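You operate a simulated robot arm through the tools that you are given. There is no shell and no other tool.

The job below is to be done with a simulated robot arm. You get a single attempt, and the scene is never put back.

JOB
Screw the knob on the saucepan lid, stand the grey bowl in the pan and put the lid on.
Fine: harm nothing.

The check looks at the end state, three seconds after you hand in, the way a careful person would. Anything else that was tipped, shoved, dropped, spilled or broken makes it a failure. A push-on lid holds only when it is set on centred and level and pressed home; a screw cap is set on level and turned clockwise until tight.

ROBOT AND FRAMES
A 7-joint arm with a two-finger parallel gripper, fixed in place. Base frame: the origin is at the foot of the arm, x ahead of it, y to its left, z up. Units: m, degrees, N and s.
With the tool pointing down near the work surface it reaches from about 0.26 to 0.64 m from the base axis. Its first joint turns from -166.0 to 166.0 degrees. Payload 1.57 kg.
Tool frame: the origin (TCP) lies between the finger pads and is the grasp point; the fingertips stand 0.03 m ahead of it; z points along the fingers, y is the line along which they close. Largest opening 0.08 m; finger width 0.017, thickness 0.012; the body of the gripper, 0.04 by 0.082 m, starts 0.08 m behind the TCP.
Orientation is told as [roll, pitch, yaw] about the base's x, y, z axes, in that order, counted from this pose: with the fingers straight down and closing along the base's y, the tool's x points along the base's -x, its y along +y and its z along -z.

CONTROLS
- The arm moves only by the tool send_rows. Its argument "motion" is a list of rows, each a list of 7 numbers: the shift along the base's x, y, z in m, then the turn, a rotation vector about the base's x, y, z in degrees, then the opening, from 0 (shut) to 1 (fully open). In form: [[x, y, z, rx, ry, rz, hand], ...]. A call has 1 to 20 rows; each row is the pose to reach, as a shift and turn from the pose commanded when the call began. A row lasts 0.2 s, in which the tool goes at most 0.05 m and 8.6 degrees; a call with a longer step from one row to the next is refused whole, and so is a gripper value outside its range. Where a pose cannot be reached the arm comes as near as it can. A force on the tool above 40 N (or 10 N above the force at the start of the call, whichever is more), or a blocked arm, ends the call early, and 0.2 s more pass. Each finger travels about 0.072 m/s and halts on what it meets, pressing with about 43 N; the grip force reading is that of the motor and also rises with nothing between the fingers. The clock runs only during rows and for 0.2 s after the last one: add rows that repeat a pose to give the fingers time. It gives the time, the measured TCP pose, the force on the tool (base axes), the opening and the grip force at its end, in the units of the frame above (readings bear some noise), with the torque about the TCP (base axes, N m) and any sound that the robot's microphone picked up, and new pictures: "pictures" is both (left out), scene, wrist or none.
- Cameras (640 x 400 px; columns grow to the right, rows downward): "scene" is fixed at [0.0489, 0.6498, 1.4355]; the picture's right is [-0.54, -0.84, 0.00], its down [-0.58, 0.37, -0.72] and it looks along [0.61, -0.39, -0.69] (base axes); focal length 316 px, centre (320, 200). "wrist" rides on the gripper at [0.072, -0.007, -0.122] in the tool frame; the picture's right is [0.09, 1.00, 0.00], its down [-0.84, 0.08, -0.54] and it looks along [-0.54, 0.05, 0.84] (tool axes); focal length 238 px, centre (320, 200). There is no depth. A picture from a camera that has moved, and an enlarged one, comes with that camera's place and axes in the base frame and with its lens.
- move_column(by): slides the trunk up (or, below 0, down) by that many m; the arm rides with it, the base frame stays. It gives what a move gives, with no picture.
- close_up(camera, box): a new picture of the part [left, top, right, bottom] of that camera's present view, enlarged. No time passes.
- close_job(): hands the job in; it is judged then, once.

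Nothing tells you positions but the pictures and the camera data. Unless the task says otherwise, let go and move clear before handing in.

The tools are called after ">>>" as name(argument=value, ...) on one line, values as JSON. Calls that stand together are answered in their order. send_rows: Moves the arm, as the interface text tells. Its arguments: {"type":"object","properties":{"motion":{"type":"array"},"pictures":{"type":"string","enum":["both","scene","wrist","none"]}},"required":["motion"]} The other tools are called the same way: move_column (by) slides the trunk up or down; close_up (camera, box) takes an enlarged picture of a part of a camera's view; close_job () hands the job in.

At the start:

```text
time: 0.0
tool_pos: [0.252, 0.2519, 1.1939]
tool_rot: [-1.3, 2.8, -0.4]
ft_force: [0.7, -0.2, -0.3]
torque: [0.0, -0.01, 0.01]
width: 0.0801
finger_force: 0.1
trunk travel left (down, up): [-0.625, 0.365]
```

scene: 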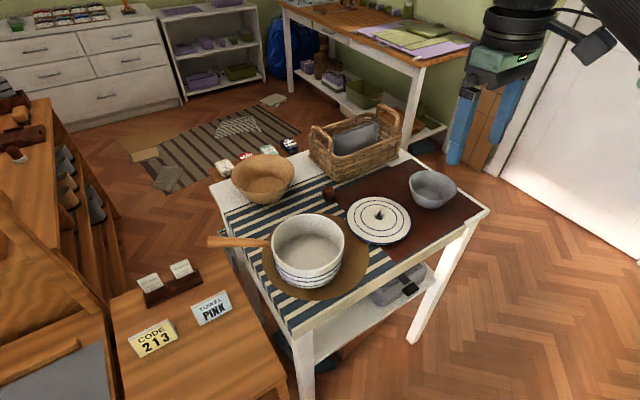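
wrist: 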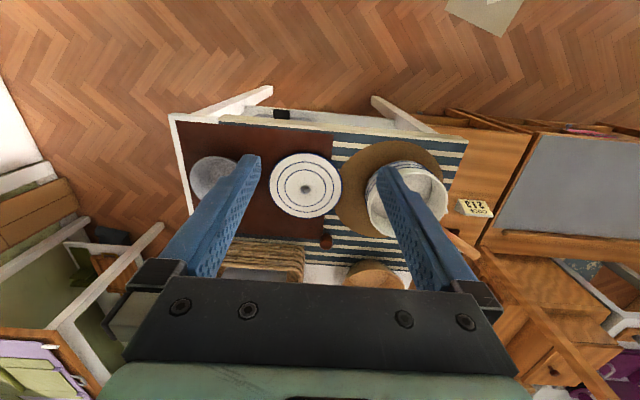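

I see a table with a saucepan on a mat, a lid with a stud in its middle, a grey bowl, a small dark round object (probably the knob) near the basket. I'll look closer before moving anything.

>>> close_up(camera="scene", box=[300, 160, 500, 285])

>>> close_up(camera="scene", box=[200, 140, 400, 310])

>>> close_up(camera="wrist", box=[160, 80, 480, 280])

```text
3.20 times, centred on (400, 222) of scene
camera zoom: at [0.0489, 0.6498, 1.4355], right [-0.54, -0.84, 0.0], down [-0.58, 0.37, -0.72], along [0.61, -0.39, -0.69], focal length 1013 px, centre (64, 128)
```

zoom: 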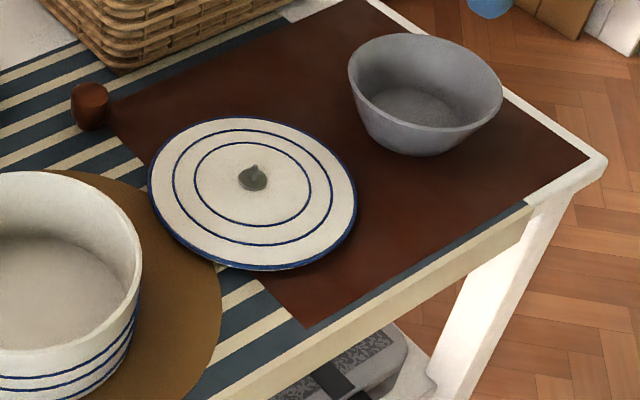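

```text
2.35 times, centred on (300, 225) of scene
camera zoom: at [0.0489, 0.6498, 1.4355], right [-0.54, -0.84, 0.0], down [-0.58, 0.37, -0.72], along [0.61, -0.39, -0.69], focal length 745 px, centre (367, 141)
```

zoom: 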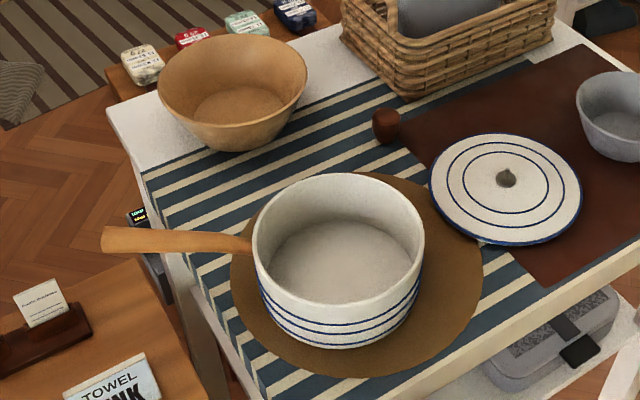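

```text
2.00 times, centred on (320, 180) of wrist
camera zoom: at [0.1877, 0.2499, 1.3211], right [-0.09, 1.0, -0.02], down [0.86, 0.08, 0.5], along [0.5, 0.03, -0.87], focal length 477 px, centre (320, 240)
```

zoom: 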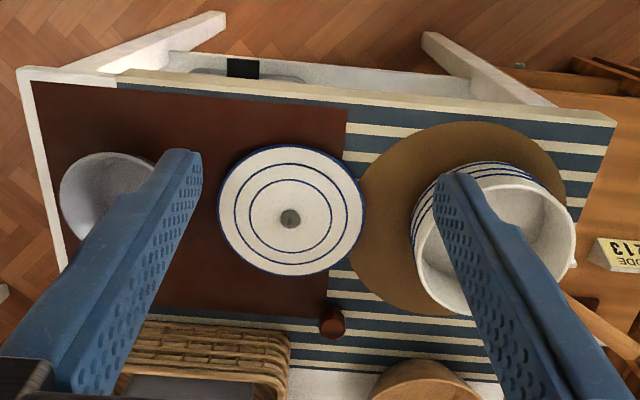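

The lid's stud is about (0.427, 0.231, 0.86), the knob about (0.567, 0.290), the grey bowl about (0.41, 0.07) and the pan about (0.40, 0.45). I'll move the hand over the knob to look at it closely.

>>> send_rows(motion=[[0.04, 0.005, -0.02, 0, 0, 0, 1], [0.08, 0.01, -0.04, 0, 0, 0, 1], [0.12, 0.015, -0.07, 0, 0, 0, 1], [0.16, 0.02, -0.1, 0, 0, 0, 1], [0.2, 0.03, -0.12, 0, 0, 0, 1], [0.24, 0.035, -0.14, 0, 0, 0, 1], [0.27, 0.038, -0.16, 0, 0, 0, 1], [0.27, 0.038, -0.16, 0, 0, 0, 1]])

```text
refused: row 3 steps farther than a row can; nothing moved
```

The step limit was slightly exceeded, and nothing moved. I'll send the same move over the knob with shorter steps.

>>> send_rows(motion=[[0.034, 0.005, -0.02, 0, 0, 0, 1], [0.068, 0.01, -0.04, 0, 0, 0, 1], [0.102, 0.015, -0.06, 0, 0, 0, 1], [0.136, 0.02, -0.08, 0, 0, 0, 1], [0.17, 0.025, -0.1, 0, 0, 0, 1], [0.204, 0.03, -0.12, 0, 0, 0, 1], [0.238, 0.035, -0.14, 0, 0, 0, 1], [0.27, 0.038, -0.16, 0, 0, 0, 1], [0.27, 0.038, -0.16, 0, 0, 0, 1]])

```text
time: 2.0
tool_pos: [0.5212, 0.2905, 1.035]
tool_rot: [-1.2, 2.8, -0.5]
ft_force: [0.6, -0.3, -0.2]
torque: [0.02, 0.0, 0.05]
width: 0.08
finger_force: 0.1
trunk travel left (down, up): [-0.625, 0.365]
camera wrist: at [0.4562, 0.2883, 1.1608], right [-0.09, 1.0, -0.02], down [0.86, 0.08, 0.5], along [0.5, 0.03, -0.87], focal length 238 px, centre (320, 200)
```

scene: 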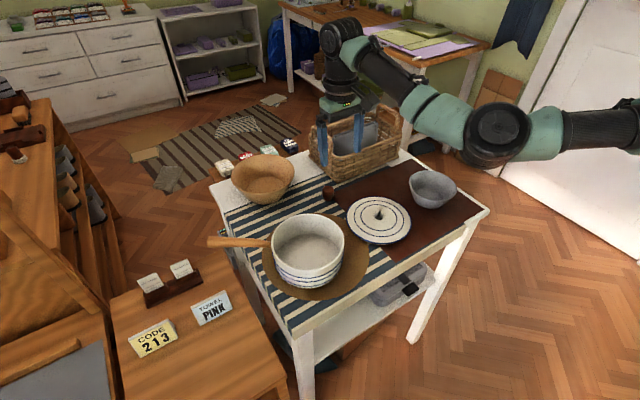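
wrist: 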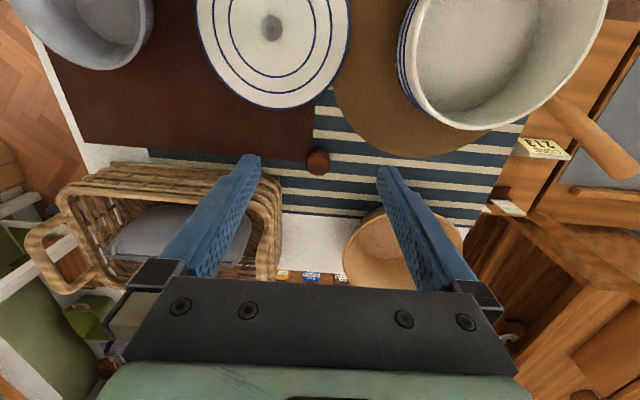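

>>> close_up(camera="wrist", box=[270, 130, 370, 192])

>>> close_up(camera="wrist", box=[180, 0, 380, 125])

>>> close_up(camera="scene", box=[300, 175, 360, 213])

>>> close_up(camera="scene", box=[340, 190, 420, 250])

```text
6.40 times, centred on (320, 161) of wrist
camera zoom: at [0.4562, 0.2883, 1.1608], right [-0.09, 1.0, -0.02], down [0.86, 0.08, 0.5], along [0.5, 0.03, -0.87], focal length 1525 px, centre (320, 450)
```

zoom: 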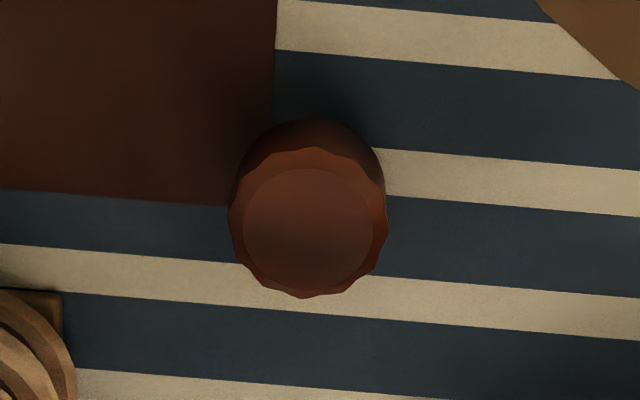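

```text
3.20 times, centred on (280, 62) of wrist
camera zoom: at [0.4562, 0.2883, 1.1608], right [-0.09, 1.0, -0.02], down [0.86, 0.08, 0.5], along [0.5, 0.03, -0.87], focal length 763 px, centre (448, 640)
```

zoom: 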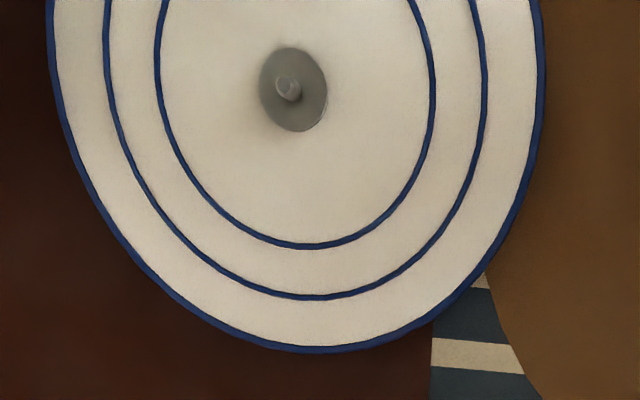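

```text
10.53 times, centred on (330, 194) of scene
camera zoom: at [0.0489, 0.6498, 1.4355], right [-0.54, -0.84, 0.0], down [-0.58, 0.37, -0.72], along [0.61, -0.39, -0.69], focal length 3332 px, centre (215, 263)
```

zoom: 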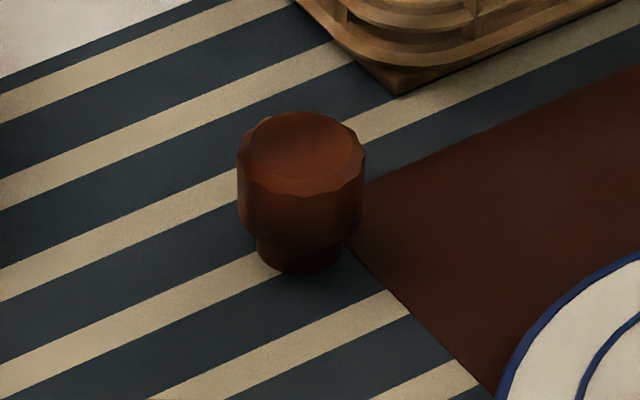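

```text
6.67 times, centred on (380, 220) of scene
camera zoom: at [0.0489, 0.6498, 1.4355], right [-0.54, -0.84, 0.0], down [-0.58, 0.37, -0.72], along [0.61, -0.39, -0.69], focal length 2110 px, centre (-80, 67)
```

zoom: 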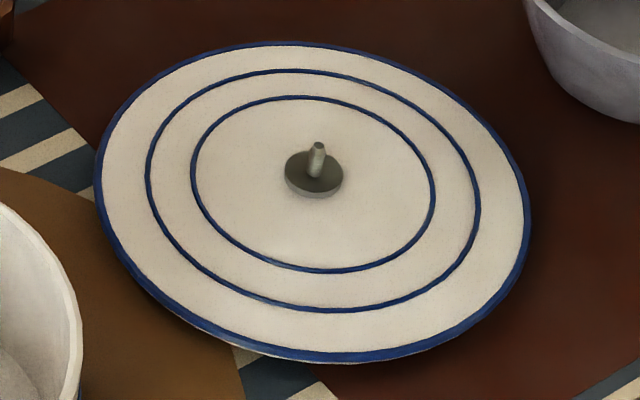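

The knob stands upright on its neck (head about 32 mm wide, top about z 0.88) with the table near z 0.845. I'll level the tool, go above the knob and check alignment.

>>> send_rows(motion=[[0.01, 0.0, -0.02, 0.6, -1.4, 0.25, 1], [0.025, 0.0, -0.045, 1.2, -2.8, 0.5, 1], [0.045, 0.001, -0.075, 1.2, -2.8, 0.5, 1], [0.045, 0.001, -0.075, 1.2, -2.8, 0.5, 1]])

```text
time: 3.0
tool_pos: [0.5682, 0.2919, 0.9603]
tool_rot: [0.0, 0.0, 0.1]
ft_force: [-0.4, -0.1, -0.2]
torque: [0.01, -0.06, 0.02]
width: 0.0801
finger_force: 0.0
trunk travel left (down, up): [-0.625, 0.365]
camera wrist: at [0.4958, 0.286, 1.0828], right [-0.09, 1.0, 0.0], down [0.84, 0.08, 0.54], along [0.54, 0.05, -0.84], focal length 238 px, centre (320, 200)
```

scene: 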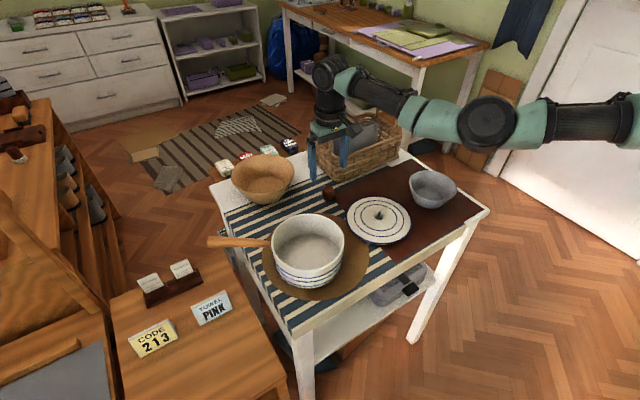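
wrist: 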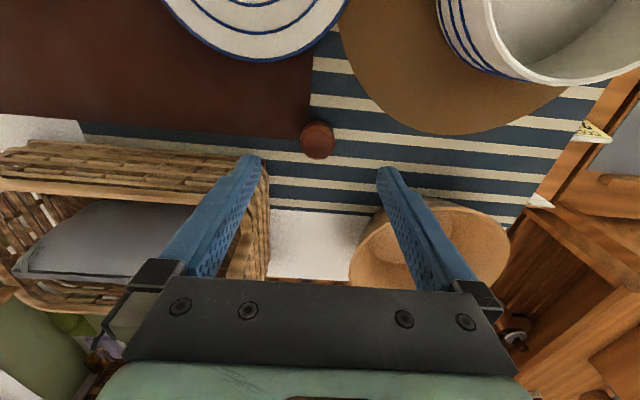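

The tool is level and above the knob. I'll zoom in to get its exact offset from the tool axis.

>>> close_up(camera="wrist", box=[270, 100, 370, 162])

>>> close_up(camera="scene", box=[290, 130, 390, 210])

```text
6.40 times, centred on (320, 131) of wrist
camera zoom: at [0.4958, 0.286, 1.0828], right [-0.09, 1.0, 0.0], down [0.84, 0.08, 0.54], along [0.54, 0.05, -0.84], focal length 1525 px, centre (320, 642)
```

zoom: 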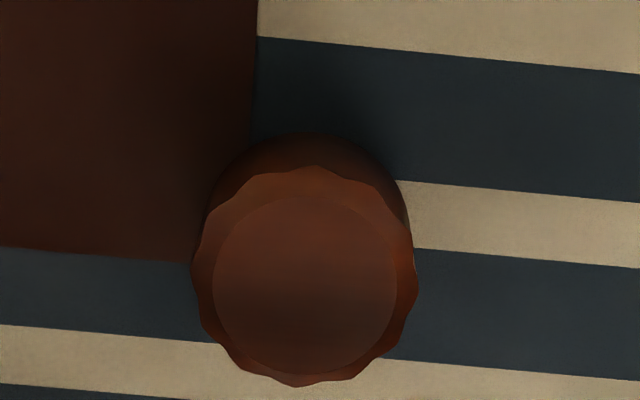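

```text
5.00 times, centred on (340, 170) of scene
camera zoom: at [0.0489, 0.6498, 1.4355], right [-0.54, -0.84, 0.0], down [-0.58, 0.37, -0.72], along [0.61, -0.39, -0.69], focal length 1583 px, centre (220, 350)
```

zoom: 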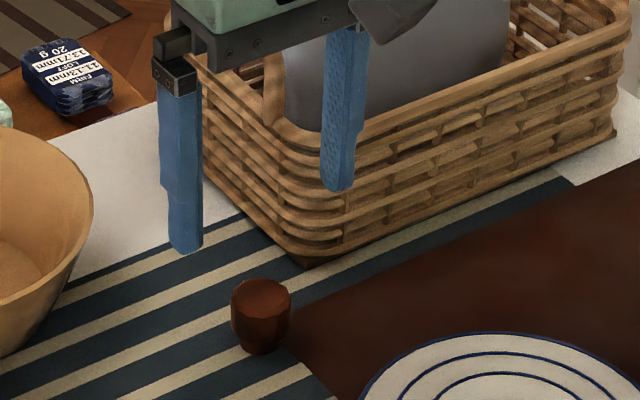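

The knob centre is at about (0.568, 0.2905), right below the tool. I'll descend around it with fingertips about 8 mm above the table, clear of the basket.

>>> send_rows(motion=[[0, -0.0012, -0.03, 0, 0, 0, 1], [0, -0.0012, -0.055, 0, 0, 0, 1], [0, -0.0012, -0.07, 0, 0, 0, 1], [0, -0.0012, -0.076, 0, 0, 0, 1], [0, -0.0012, -0.076, 0, 0, 0, 1]])

```text
time: 4.2
tool_pos: [0.5669, 0.2906, 0.8836]
tool_rot: [0.0, -0.1, 0.1]
ft_force: [-0.3, 0.2, 0.2]
torque: [0.02, 0.02, 0.03]
width: 0.0801
finger_force: 0.2
trunk travel left (down, up): [-0.625, 0.365]
camera wrist: at [0.4964, 0.2847, 1.0064], right [-0.09, 1.0, 0.0], down [0.84, 0.08, 0.54], along [0.54, 0.05, -0.84], focal length 238 px, centre (320, 200)
```

scene: 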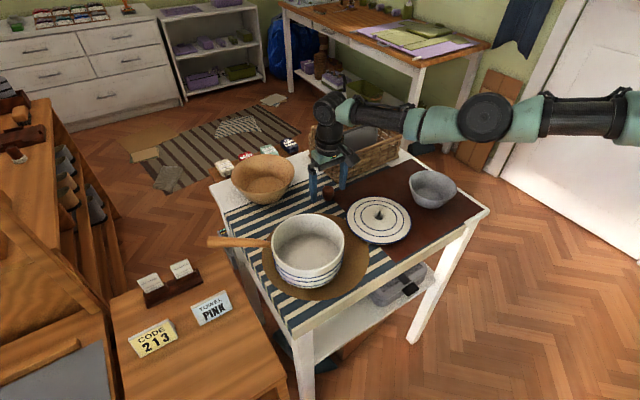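
wrist: 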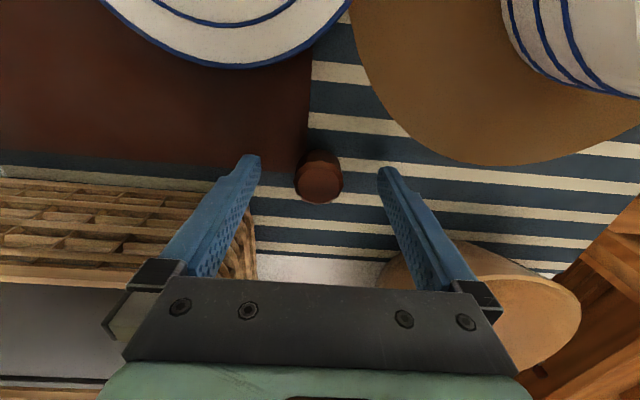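

>>> close_up(camera="wrist", box=[220, 120, 420, 245])

>>> close_up(camera="scene", box=[290, 140, 390, 210])

```text
3.20 times, centred on (320, 182) of wrist
camera zoom: at [0.4964, 0.2847, 1.0064], right [-0.09, 1.0, 0.0], down [0.84, 0.08, 0.54], along [0.54, 0.05, -0.84], focal length 763 px, centre (320, 256)
```

zoom: 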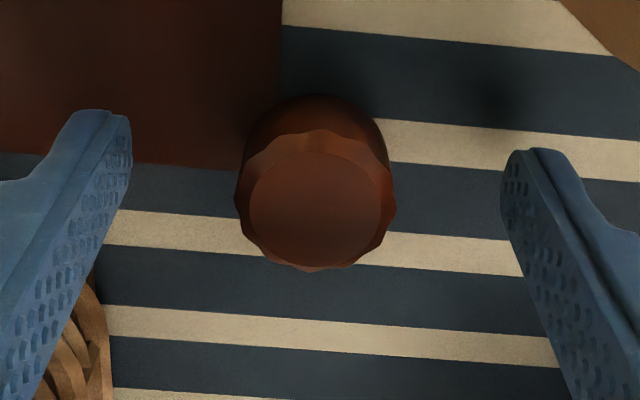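

```text
5.71 times, centred on (340, 175) of scene
camera zoom: at [0.0489, 0.6498, 1.4355], right [-0.54, -0.84, 0.0], down [-0.58, 0.37, -0.72], along [0.61, -0.39, -0.69], focal length 1809 px, centre (206, 343)
```

zoom: 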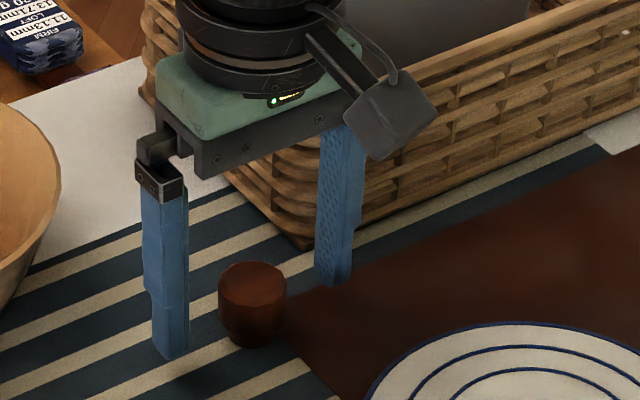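

The knob is centred between the fingers. Closing now.

>>> send_rows(motion=[[0, 0, 0, 0, 0, 0, 0.5], [0, 0, 0, 0, 0, 0, 0.3], [0, 0, 0, 0, 0, 0, 0.3], [0, 0, 0, 0, 0, 0, 0.3], [0, 0, 0, 0, 0, 0, 0.3]], pictures="wrist")

```text
time: 5.4
tool_pos: [0.568, 0.2913, 0.8832]
tool_rot: [0.0, 0.0, 0.2]
ft_force: [-0.8, 0.3, 0.6]
torque: [0.03, -0.03, 0.02]
width: 0.0284
finger_force: 38.3
trunk travel left (down, up): [-0.625, 0.365]
camera wrist: at [0.4964, 0.2847, 1.0065], right [-0.09, 1.0, 0.0], down [0.84, 0.08, 0.54], along [0.54, 0.05, -0.84], focal length 238 px, centre (320, 200)
```

wrist: 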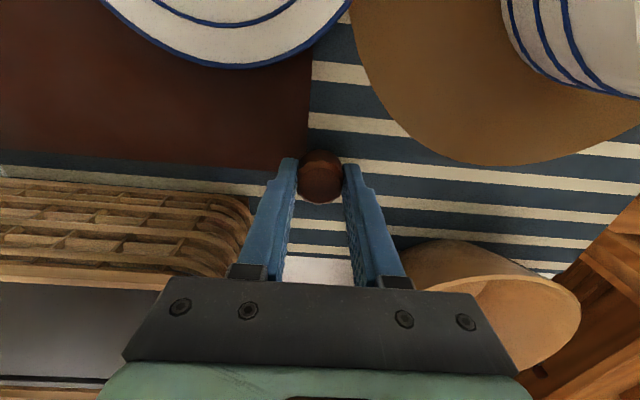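

Gripped at 28 mm wide. Lifting straight up and checking the knob came with the hand.

>>> send_rows(motion=[[0, 0, 0.01, 0, 0, 0, 0.25], [0, 0, 0.03, 0, 0, 0, 0.25], [0, 0, 0.06, 0, 0, 0, 0.25], [0, 0, 0.09, 0, 0, 0, 0.25], [0, 0, 0.09, 0, 0, 0, 0.25]])

>>> close_up(camera="scene", box=[280, 110, 380, 180])

>>> close_up(camera="wrist", box=[260, 130, 380, 205])

```text
time: 6.6
tool_pos: [0.5684, 0.2919, 0.9749]
tool_rot: [0.0, 0.0, 0.2]
ft_force: [-0.6, -0.6, -0.1]
torque: [-0.02, 0.0, 0.01]
width: 0.0286
finger_force: 38.3
trunk travel left (down, up): [-0.625, 0.365]
camera wrist: at [0.4968, 0.2848, 1.097], right [-0.09, 1.0, 0.0], down [0.84, 0.08, 0.54], along [0.54, 0.05, -0.84], focal length 238 px, centre (320, 200)
```

scene: 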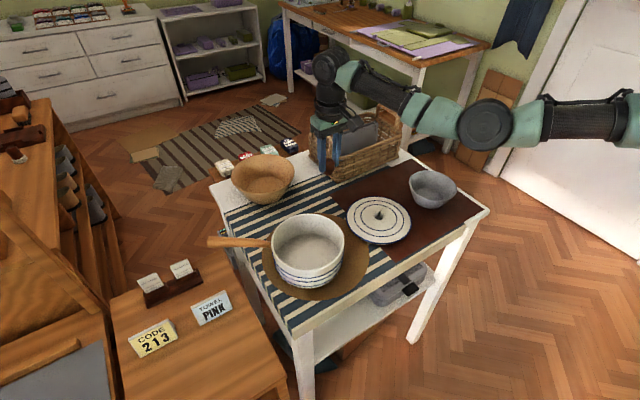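
wrist: 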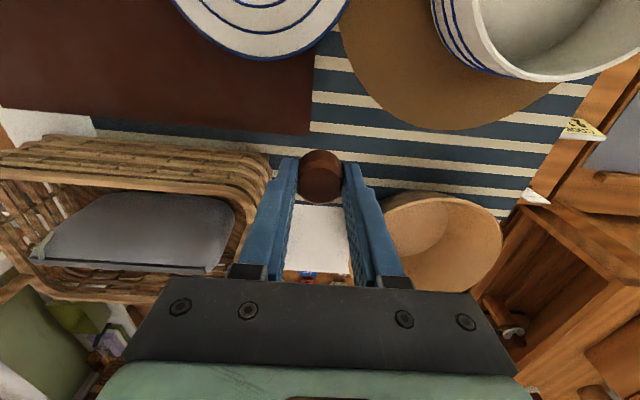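

```text
5.71 times, centred on (330, 145) of scene
camera zoom: at [0.0489, 0.6498, 1.4355], right [-0.54, -0.84, 0.0], down [-0.58, 0.37, -0.72], along [0.61, -0.39, -0.69], focal length 1809 px, centre (263, 514)
```

zoom: 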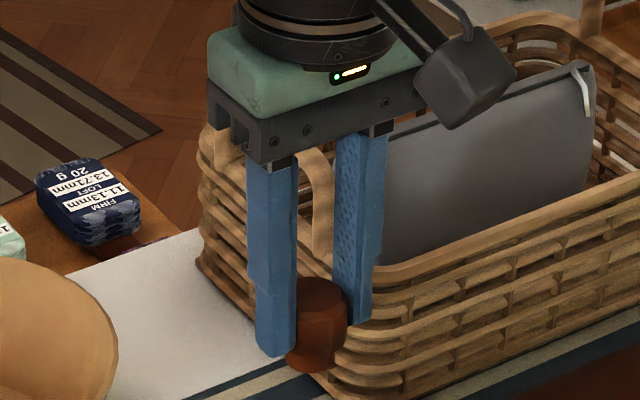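

```text
5.33 times, centred on (320, 168) of wrist
camera zoom: at [0.4968, 0.2848, 1.097], right [-0.09, 1.0, 0.0], down [0.84, 0.08, 0.54], along [0.54, 0.05, -0.84], focal length 1271 px, centre (320, 373)
```

zoom: 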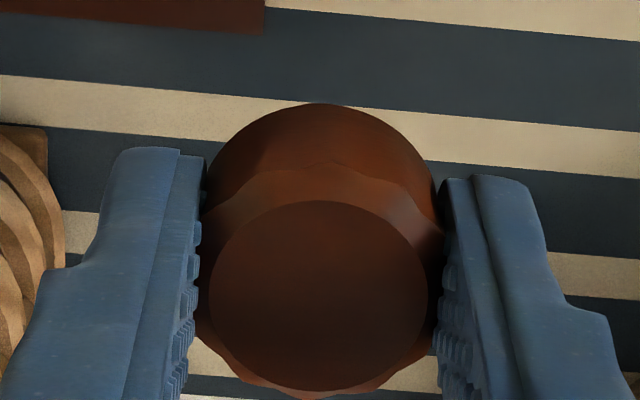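

The knob is held squarely, centred on the TCP. Now carrying it to a point above the lid's stud at height 0.975 to line up.

>>> send_rows(motion=[[-0.035, -0.015, 0, 0, 0, 0, 0.25], [-0.07, -0.03, 0, 0, 0, 0, 0.25], [-0.105, -0.045, 0, 0, 0, 0, 0.25], [-0.141, -0.0605, 0, 0, 0, 0, 0.25], [-0.141, -0.0605, 0, 0, 0, 0, 0.25]])

>>> close_up(camera="wrist", box=[260, 90, 380, 165])

>>> close_up(camera="scene", box=[330, 140, 430, 250])

```text
time: 7.8
tool_pos: [0.4266, 0.2299, 0.9748]
tool_rot: [-0.1, 0.0, 0.2]
ft_force: [-0.2, -0.3, 0.0]
torque: [0.0, 0.01, -0.01]
width: 0.0282
finger_force: 38.3
trunk travel left (down, up): [-0.625, 0.365]
camera wrist: at [0.3555, 0.2243, 1.0963], right [-0.1, 1.0, 0.0], down [0.84, 0.08, 0.54], along [0.54, 0.05, -0.84], focal length 238 px, centre (320, 200)
```

scene: 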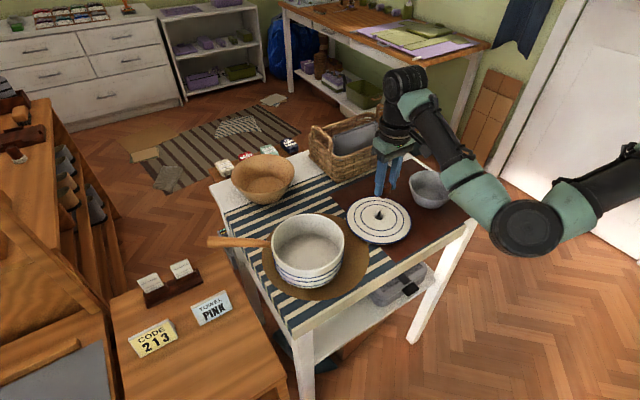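
wrist: 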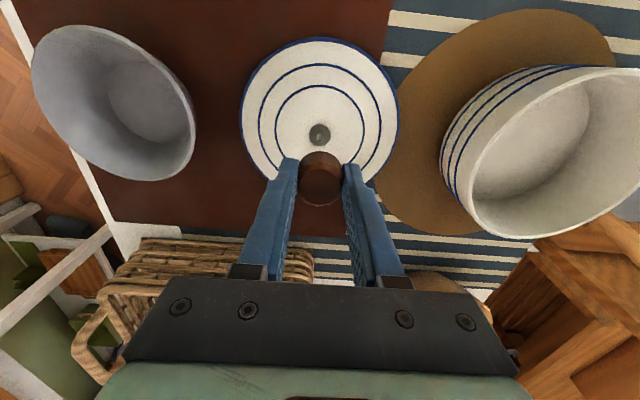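

```text
5.33 times, centred on (320, 128) of wrist
camera zoom: at [0.3555, 0.2243, 1.0963], right [-0.1, 1.0, 0.0], down [0.84, 0.08, 0.54], along [0.54, 0.05, -0.84], focal length 1271 px, centre (320, 587)
```

zoom: 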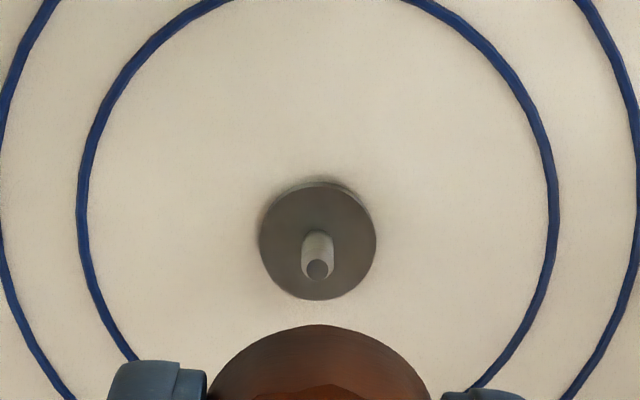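

```text
3.64 times, centred on (380, 195) of scene
camera zoom: at [0.0489, 0.6498, 1.4355], right [-0.54, -0.84, 0.0], down [-0.58, 0.37, -0.72], along [0.61, -0.39, -0.69], focal length 1151 px, centre (102, 218)
```

zoom: 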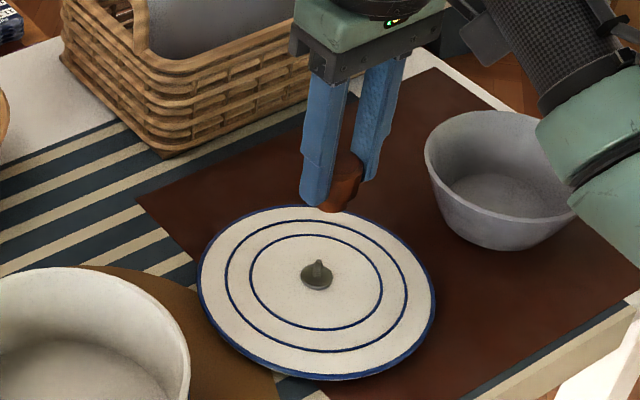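

The stud sits about 1 mm off in y, tip near z 0.88. I'll pre-turn the wrist counter-clockwise by 90° so there's room to screw clockwise, and this also gives a view to align along x.

>>> send_rows(motion=[[0, -0.0007, 0, 0, 0, 8.2, 0.25], [0, -0.0007, 0, 0, 0, 16.4, 0.25], [0, -0.0007, 0, 0, 0, 24.6, 0.25], [0, -0.0007, 0, 0, 0, 32.8, 0.25], [0, -0.0007, 0, 0, 0, 41, 0.25], [0, -0.0007, 0, 0, 0, 49.2, 0.25], [0, -0.0007, 0, 0, 0, 57.4, 0.25], [0, -0.0007, 0, 0, 0, 65.6, 0.25], [0, -0.0007, 0, 0, 0, 73.8, 0.25], [0, -0.0007, 0, 0, 0, 82, 0.25], [0, -0.0007, 0, 0, 0, 90, 0.25], [0, -0.0007, 0, 0, 0, 90, 0.25]])

>>> close_up(camera="wrist", box=[260, 90, 380, 165])

>>> close_up(camera="wrist", box=[260, 130, 380, 205])

>>> close_up(camera="scene", box=[330, 140, 430, 250])

```text
time: 10.4
tool_pos: [0.4259, 0.2298, 0.9738]
tool_rot: [-0.1, 0.0, 90.2]
ft_force: [0.0, -0.2, 0.1]
torque: [-0.02, 0.03, 0.02]
width: 0.0285
finger_force: 39.0
trunk travel left (down, up): [-0.625, 0.365]
camera wrist: at [0.4345, 0.1584, 1.0962], right [-1.0, -0.1, 0.0], down [-0.08, 0.84, 0.54], along [-0.05, 0.54, -0.84], focal length 238 px, centre (320, 200)
```

scene: 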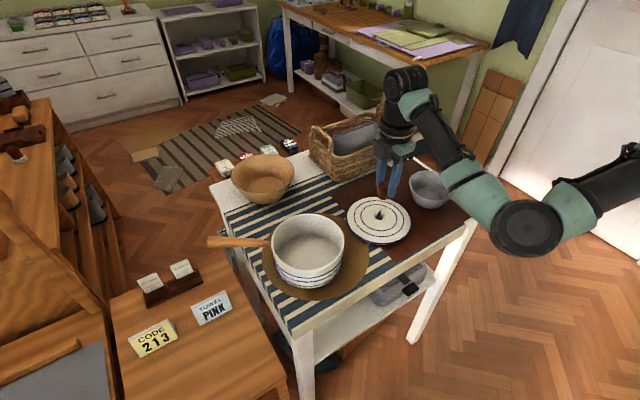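
wrist: 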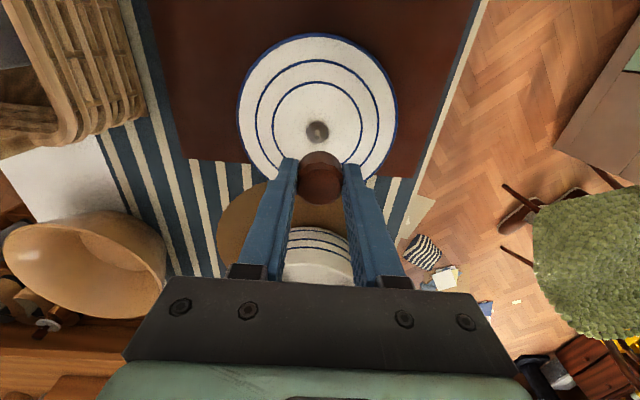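

```text
5.33 times, centred on (320, 128) of wrist
camera zoom: at [0.4345, 0.1584, 1.0962], right [-1.0, -0.1, 0.0], down [-0.08, 0.84, 0.54], along [-0.05, 0.54, -0.84], focal length 1271 px, centre (320, 587)
```

zoom: 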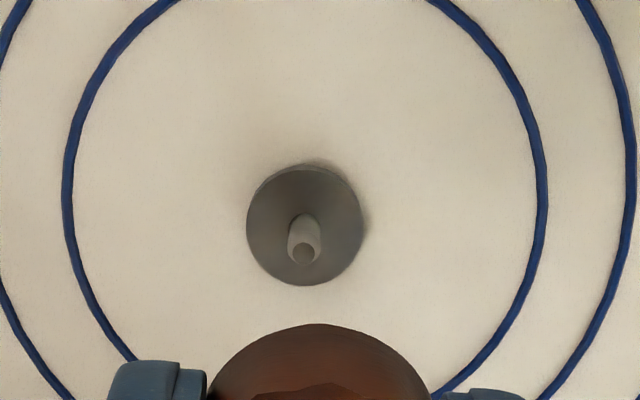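

```text
5.33 times, centred on (320, 168) of wrist
camera zoom: at [0.4345, 0.1584, 1.0962], right [-1.0, -0.1, 0.0], down [-0.08, 0.84, 0.54], along [-0.05, 0.54, -0.84], focal length 1271 px, centre (320, 373)
```

zoom: 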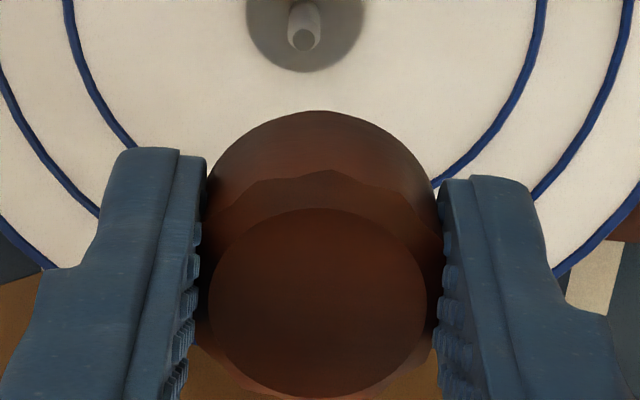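

```text
3.64 times, centred on (380, 195) of scene
camera zoom: at [0.0489, 0.6498, 1.4355], right [-0.54, -0.84, 0.0], down [-0.58, 0.37, -0.72], along [0.61, -0.39, -0.69], focal length 1151 px, centre (102, 218)
```

zoom: 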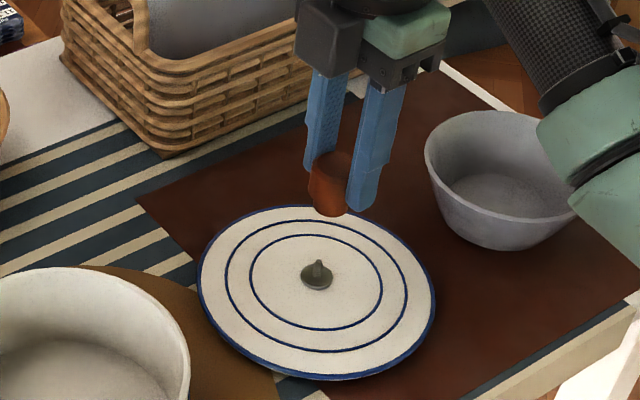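

At this yaw the stud lies about 2.6 mm toward +x. I'll correct and lower to about 1 cm above the stud, then re-check.

>>> send_rows(motion=[[0.0026, 0, -0.02, 0, 0, 0, 0.25], [0.0026, 0, -0.038, 0, 0, 0, 0.25], [0.0026, 0, -0.038, 0, 0, 0, 0.25]])

>>> close_up(camera="wrist", box=[260, 110, 380, 185])

>>> close_up(camera="scene", box=[345, 170, 415, 225])

```text
time: 11.2
tool_pos: [0.4292, 0.2293, 0.937]
tool_rot: [0.0, -0.1, 90.1]
ft_force: [-0.6, -0.1, -0.2]
torque: [0.02, 0.03, 0.01]
width: 0.0283
finger_force: 38.0
trunk travel left (down, up): [-0.625, 0.365]
camera wrist: at [0.4366, 0.1586, 1.0581], right [-1.0, -0.1, 0.0], down [-0.08, 0.84, 0.54], along [-0.05, 0.54, -0.84], focal length 238 px, centre (320, 200)
```

scene: 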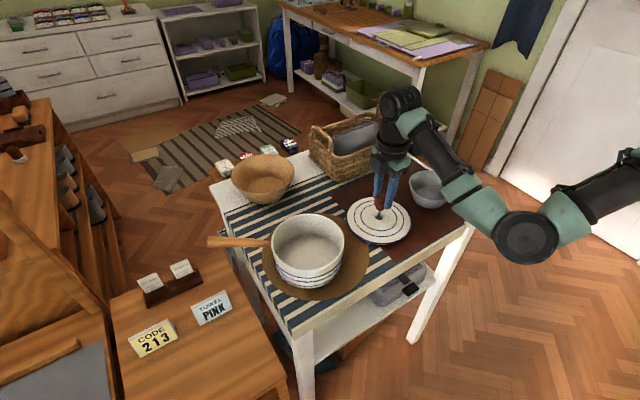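
wrist: 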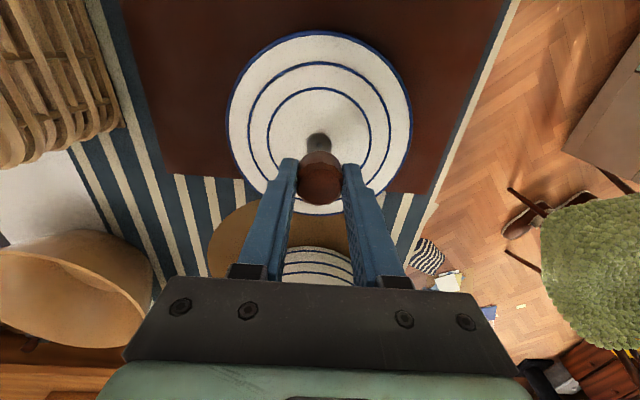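

```text
5.33 times, centred on (320, 148) of wrist
camera zoom: at [0.4366, 0.1586, 1.0581], right [-1.0, -0.1, 0.0], down [-0.08, 0.84, 0.54], along [-0.05, 0.54, -0.84], focal length 1271 px, centre (320, 480)
```

zoom: 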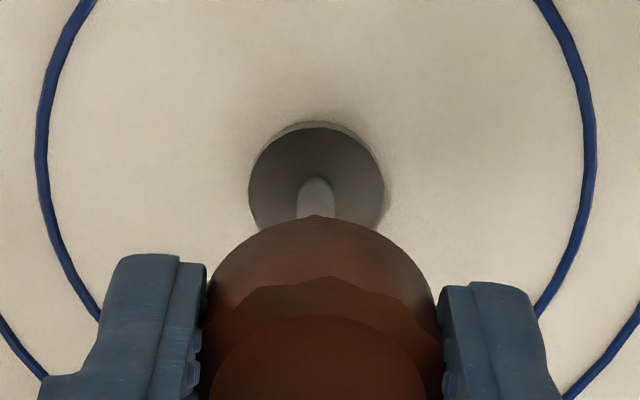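

```text
7.27 times, centred on (380, 198) of scene
camera zoom: at [0.0489, 0.6498, 1.4355], right [-0.54, -0.84, 0.0], down [-0.58, 0.37, -0.72], along [0.61, -0.39, -0.69], focal length 2302 px, centre (-116, 218)
```

zoom: 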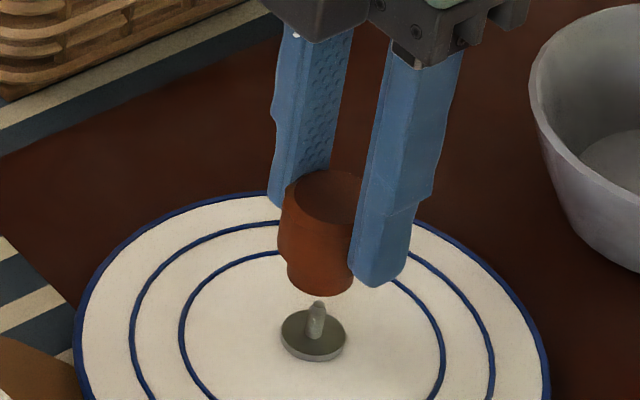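

The knob is nearly above the stud. I'll zoom tightly to estimate the remaining offset before setting it on.

>>> close_up(camera="scene", box=[368, 190, 400, 225])

>>> close_up(camera="wrist", box=[290, 120, 350, 175])

```text
11.43 times, centred on (384, 208) of scene
camera zoom: at [0.0489, 0.6498, 1.4355], right [-0.54, -0.84, 0.0], down [-0.58, 0.37, -0.72], along [0.61, -0.39, -0.69], focal length 3617 px, centre (-411, 114)
```

zoom: 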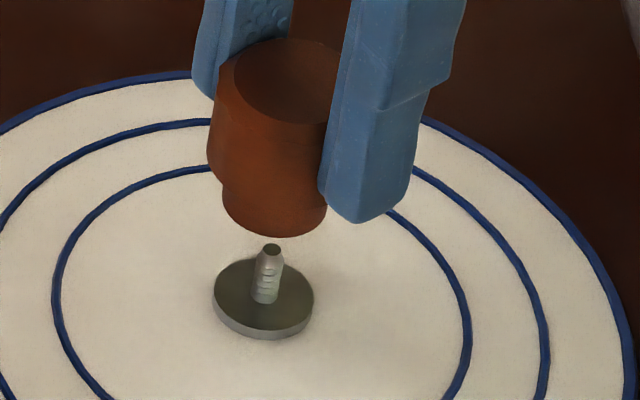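

```text
7.27 times, centred on (320, 148) of wrist
camera zoom: at [0.4366, 0.1586, 1.0581], right [-1.0, -0.1, 0.0], down [-0.08, 0.84, 0.54], along [-0.05, 0.54, -0.84], focal length 1734 px, centre (320, 582)
```

zoom: 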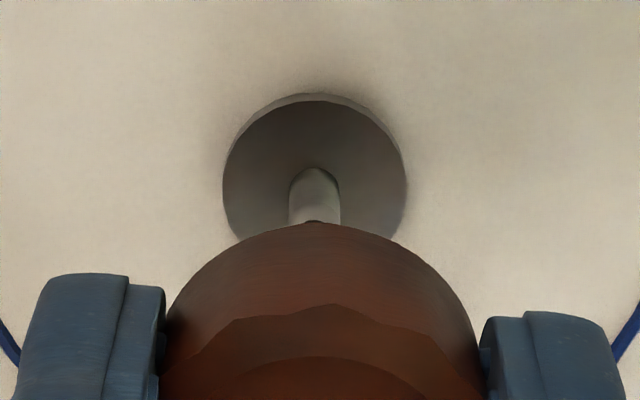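

Relative to the stud axis the knob appears about 1 mm low in x and 2 mm high in y. I'll shift it by that and verify.

>>> send_rows(motion=[[0.001, -0.002, 0, 0, 0, 0, 0.25], [0.001, -0.002, 0, 0, 0, 0, 0.25]], pictures="none")

>>> close_up(camera="scene", box=[368, 190, 400, 225])

>>> close_up(camera="wrist", box=[290, 120, 350, 175])

```text
time: 11.8
tool_pos: [0.4302, 0.2279, 0.9346]
tool_rot: [0.0, -0.1, 90.2]
ft_force: [-0.7, 0.0, 0.2]
torque: [-0.04, 0.0, -0.01]
width: 0.0285
finger_force: 38.7
trunk travel left (down, up): [-0.625, 0.365]
```

```text
11.43 times, centred on (384, 208) of scene
camera zoom: at [0.0489, 0.6498, 1.4355], right [-0.54, -0.84, 0.0], down [-0.58, 0.37, -0.72], along [0.61, -0.39, -0.69], focal length 3617 px, centre (-411, 114)
```

zoom: 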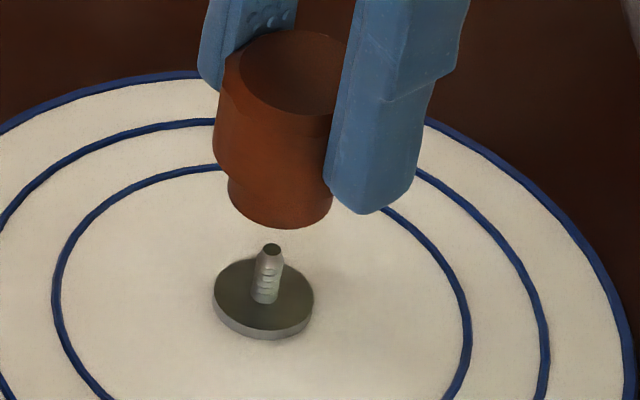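

```text
7.27 times, centred on (320, 148) of wrist
camera zoom: at [0.4376, 0.1562, 1.0585], right [-1.0, -0.09, 0.0], down [-0.08, 0.84, 0.54], along [-0.05, 0.54, -0.84], focal length 1734 px, centre (320, 582)
```

zoom: 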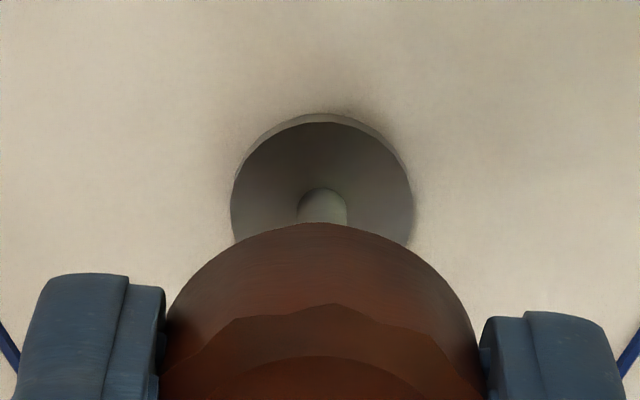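

Alignment is now within about half a millimetre. I'll lower gently toward the stud tip and watch the force.

>>> send_rows(motion=[[0, -0.0004, -0.005, 0, 0, 0, 0.25], [0, -0.0004, -0.01, 0, 0, 0, 0.25], [0, -0.0004, -0.013, 0, 0, 0, 0.25], [0, -0.0004, -0.015, 0, 0, 0, 0.25], [0, -0.0004, -0.016, 0, 0, 0, 0.25], [0, -0.0004, -0.016, 0, 0, 0, 0.25]], pictures="none")

>>> close_up(camera="scene", box=[368, 190, 400, 225])

>>> close_up(camera="wrist", box=[260, 110, 380, 185])

```text
time: 13.2
tool_pos: [0.4296, 0.2265, 0.92]
tool_rot: [0.0, 0.0, 90.2]
ft_force: [0.2, -1.1, -0.3]
torque: [0.01, 0.0, 0.01]
width: 0.0281
finger_force: 38.8
trunk travel left (down, up): [-0.625, 0.365]
```

```text
11.43 times, centred on (384, 208) of scene
camera zoom: at [0.0489, 0.6498, 1.4355], right [-0.54, -0.84, 0.0], down [-0.58, 0.37, -0.72], along [0.61, -0.39, -0.69], focal length 3617 px, centre (-411, 114)
```

zoom: 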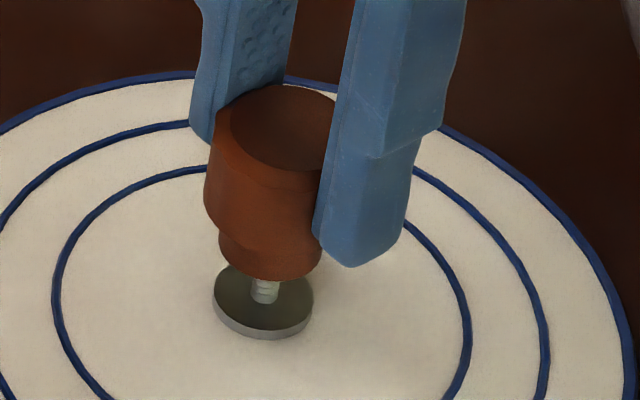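

```text
5.33 times, centred on (320, 148) of wrist
camera zoom: at [0.4381, 0.1559, 1.0423], right [-1.0, -0.1, 0.0], down [-0.08, 0.84, 0.54], along [-0.05, 0.54, -0.84], focal length 1271 px, centre (320, 480)
```

zoom: 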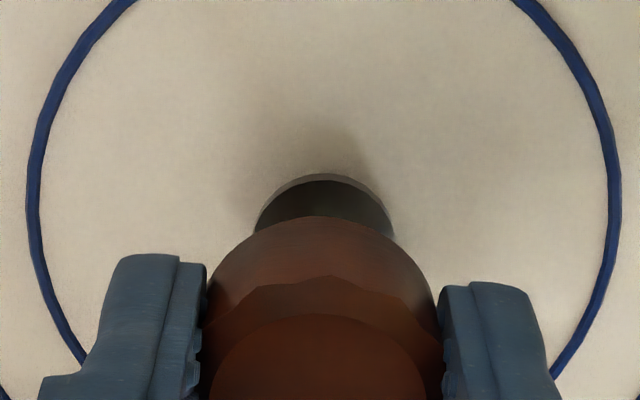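

The knob mouth is right at the stud tip, with about 0.6 mm left to correct. I'll trim that and ease down to engage.

>>> send_rows(motion=[[-0.0002, -0.0006, 0, 0, 0, 0, 0.25], [-0.0002, -0.0006, -0.001, 0, 0, 0, 0.25], [-0.0002, -0.0006, -0.002, 0, 0, 0, 0.25], [-0.0002, -0.0006, -0.003, 0, 0, 0, 0.25], [-0.0002, -0.0006, -0.003, 0, 0, 0, 0.25]], pictures="none")

>>> close_up(camera="scene", box=[368, 190, 400, 225])

```text
time: 14.4
tool_pos: [0.4304, 0.2261, 0.9174]
tool_rot: [0.1, -0.1, 90.2]
ft_force: [0.0, -0.3, -0.4]
torque: [0.0, 0.01, -0.02]
width: 0.0283
finger_force: 38.7
trunk travel left (down, up): [-0.625, 0.365]
```

```text
11.43 times, centred on (384, 208) of scene
camera zoom: at [0.0489, 0.6498, 1.4355], right [-0.54, -0.84, 0.0], down [-0.58, 0.37, -0.72], along [0.61, -0.39, -0.69], focal length 3617 px, centre (-411, 114)
```

zoom: 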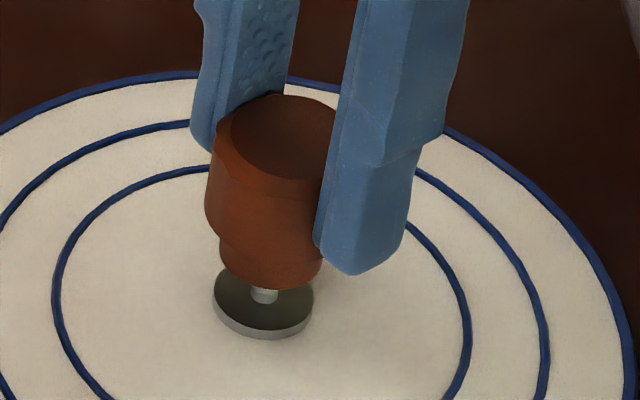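

No contact force yet; the stud tip is just at the mouth of the knob. I'll continue down in 1 mm steps.

>>> send_rows(motion=[[0, 0, -0.001, 0, 0, 0, 0.25], [0, 0, -0.002, 0, 0, 0, 0.25], [0, 0, -0.003, 0, 0, 0, 0.25], [0, 0, -0.003, 0, 0, 0, 0.25]], pictures="none")

>>> close_up(camera="scene", box=[368, 190, 400, 225])

```text
time: 15.4
tool_pos: [0.4301, 0.2271, 0.9149]
tool_rot: [0.0, -0.1, 90.2]
ft_force: [0.5, 0.7, 0.4]
torque: [-0.02, -0.05, 0.01]
width: 0.0285
finger_force: 38.3
trunk travel left (down, up): [-0.625, 0.365]
```

```text
11.43 times, centred on (384, 208) of scene
camera zoom: at [0.0489, 0.6498, 1.4355], right [-0.54, -0.84, 0.0], down [-0.58, 0.37, -0.72], along [0.61, -0.39, -0.69], focal length 3617 px, centre (-411, 114)
```

zoom: 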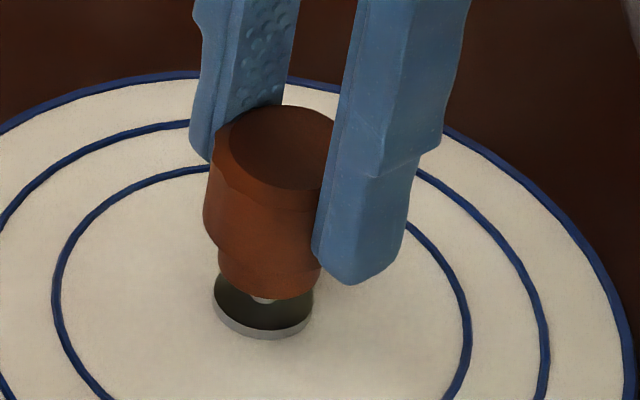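

Still no resistance and the stud is going up into the knob. I'll keep lowering in 1 mm steps until the thread meets.

>>> send_rows(motion=[[0, 0, -0.001, 0, 0, 0, 0.25], [0, 0, -0.002, 0, 0, 0, 0.25], [0, 0, -0.003, 0, 0, 0, 0.25], [0, 0, -0.003, 0, 0, 0, 0.25]], pictures="none")

>>> close_up(camera="scene", box=[368, 190, 400, 225])

```text
time: 16.4
tool_pos: [0.43, 0.2262, 0.9108]
tool_rot: [0.0, 0.1, 90.3]
ft_force: [0.0, 1.2, -1.7]
torque: [-0.09, -0.01, 0.04]
width: 0.0283
finger_force: 38.4
trunk travel left (down, up): [-0.625, 0.365]
```

```text
11.43 times, centred on (384, 208) of scene
camera zoom: at [0.0489, 0.6498, 1.4355], right [-0.54, -0.84, 0.0], down [-0.58, 0.37, -0.72], along [0.61, -0.39, -0.69], focal length 3617 px, centre (-411, 114)
```

zoom: 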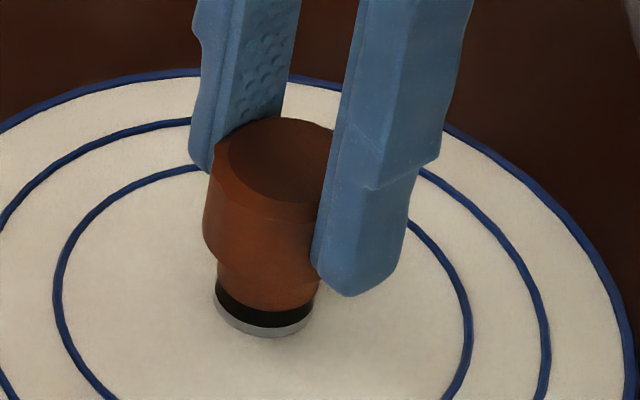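

There's a hint of contact with about 5 mm left to the washer. I'll lower another millimetre carefully.

>>> send_rows(motion=[[0, 0, -0.001, 0, 0, 0, 0.25], [0, 0, -0.0015, 0, 0, 0, 0.25], [0, 0, -0.0015, 0, 0, 0, 0.25]], pictures="none")

>>> close_up(camera="scene", box=[368, 190, 400, 225])

```text
time: 17.2
tool_pos: [0.4304, 0.226, 0.9102]
tool_rot: [-0.1, 0.0, 90.1]
ft_force: [-0.8, -0.6, 2.8]
torque: [-0.06, 0.16, 0.0]
width: 0.0283
finger_force: 38.6
trunk travel left (down, up): [-0.625, 0.365]
```

```text
11.43 times, centred on (384, 208) of scene
camera zoom: at [0.0489, 0.6498, 1.4355], right [-0.54, -0.84, 0.0], down [-0.58, 0.37, -0.72], along [0.61, -0.39, -0.69], focal length 3617 px, centre (-411, 114)
```

zoom: 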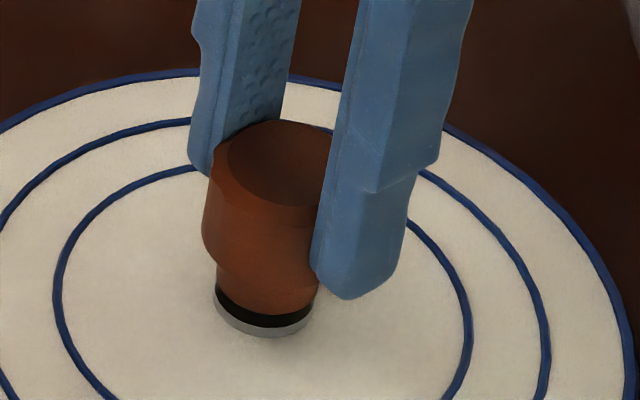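

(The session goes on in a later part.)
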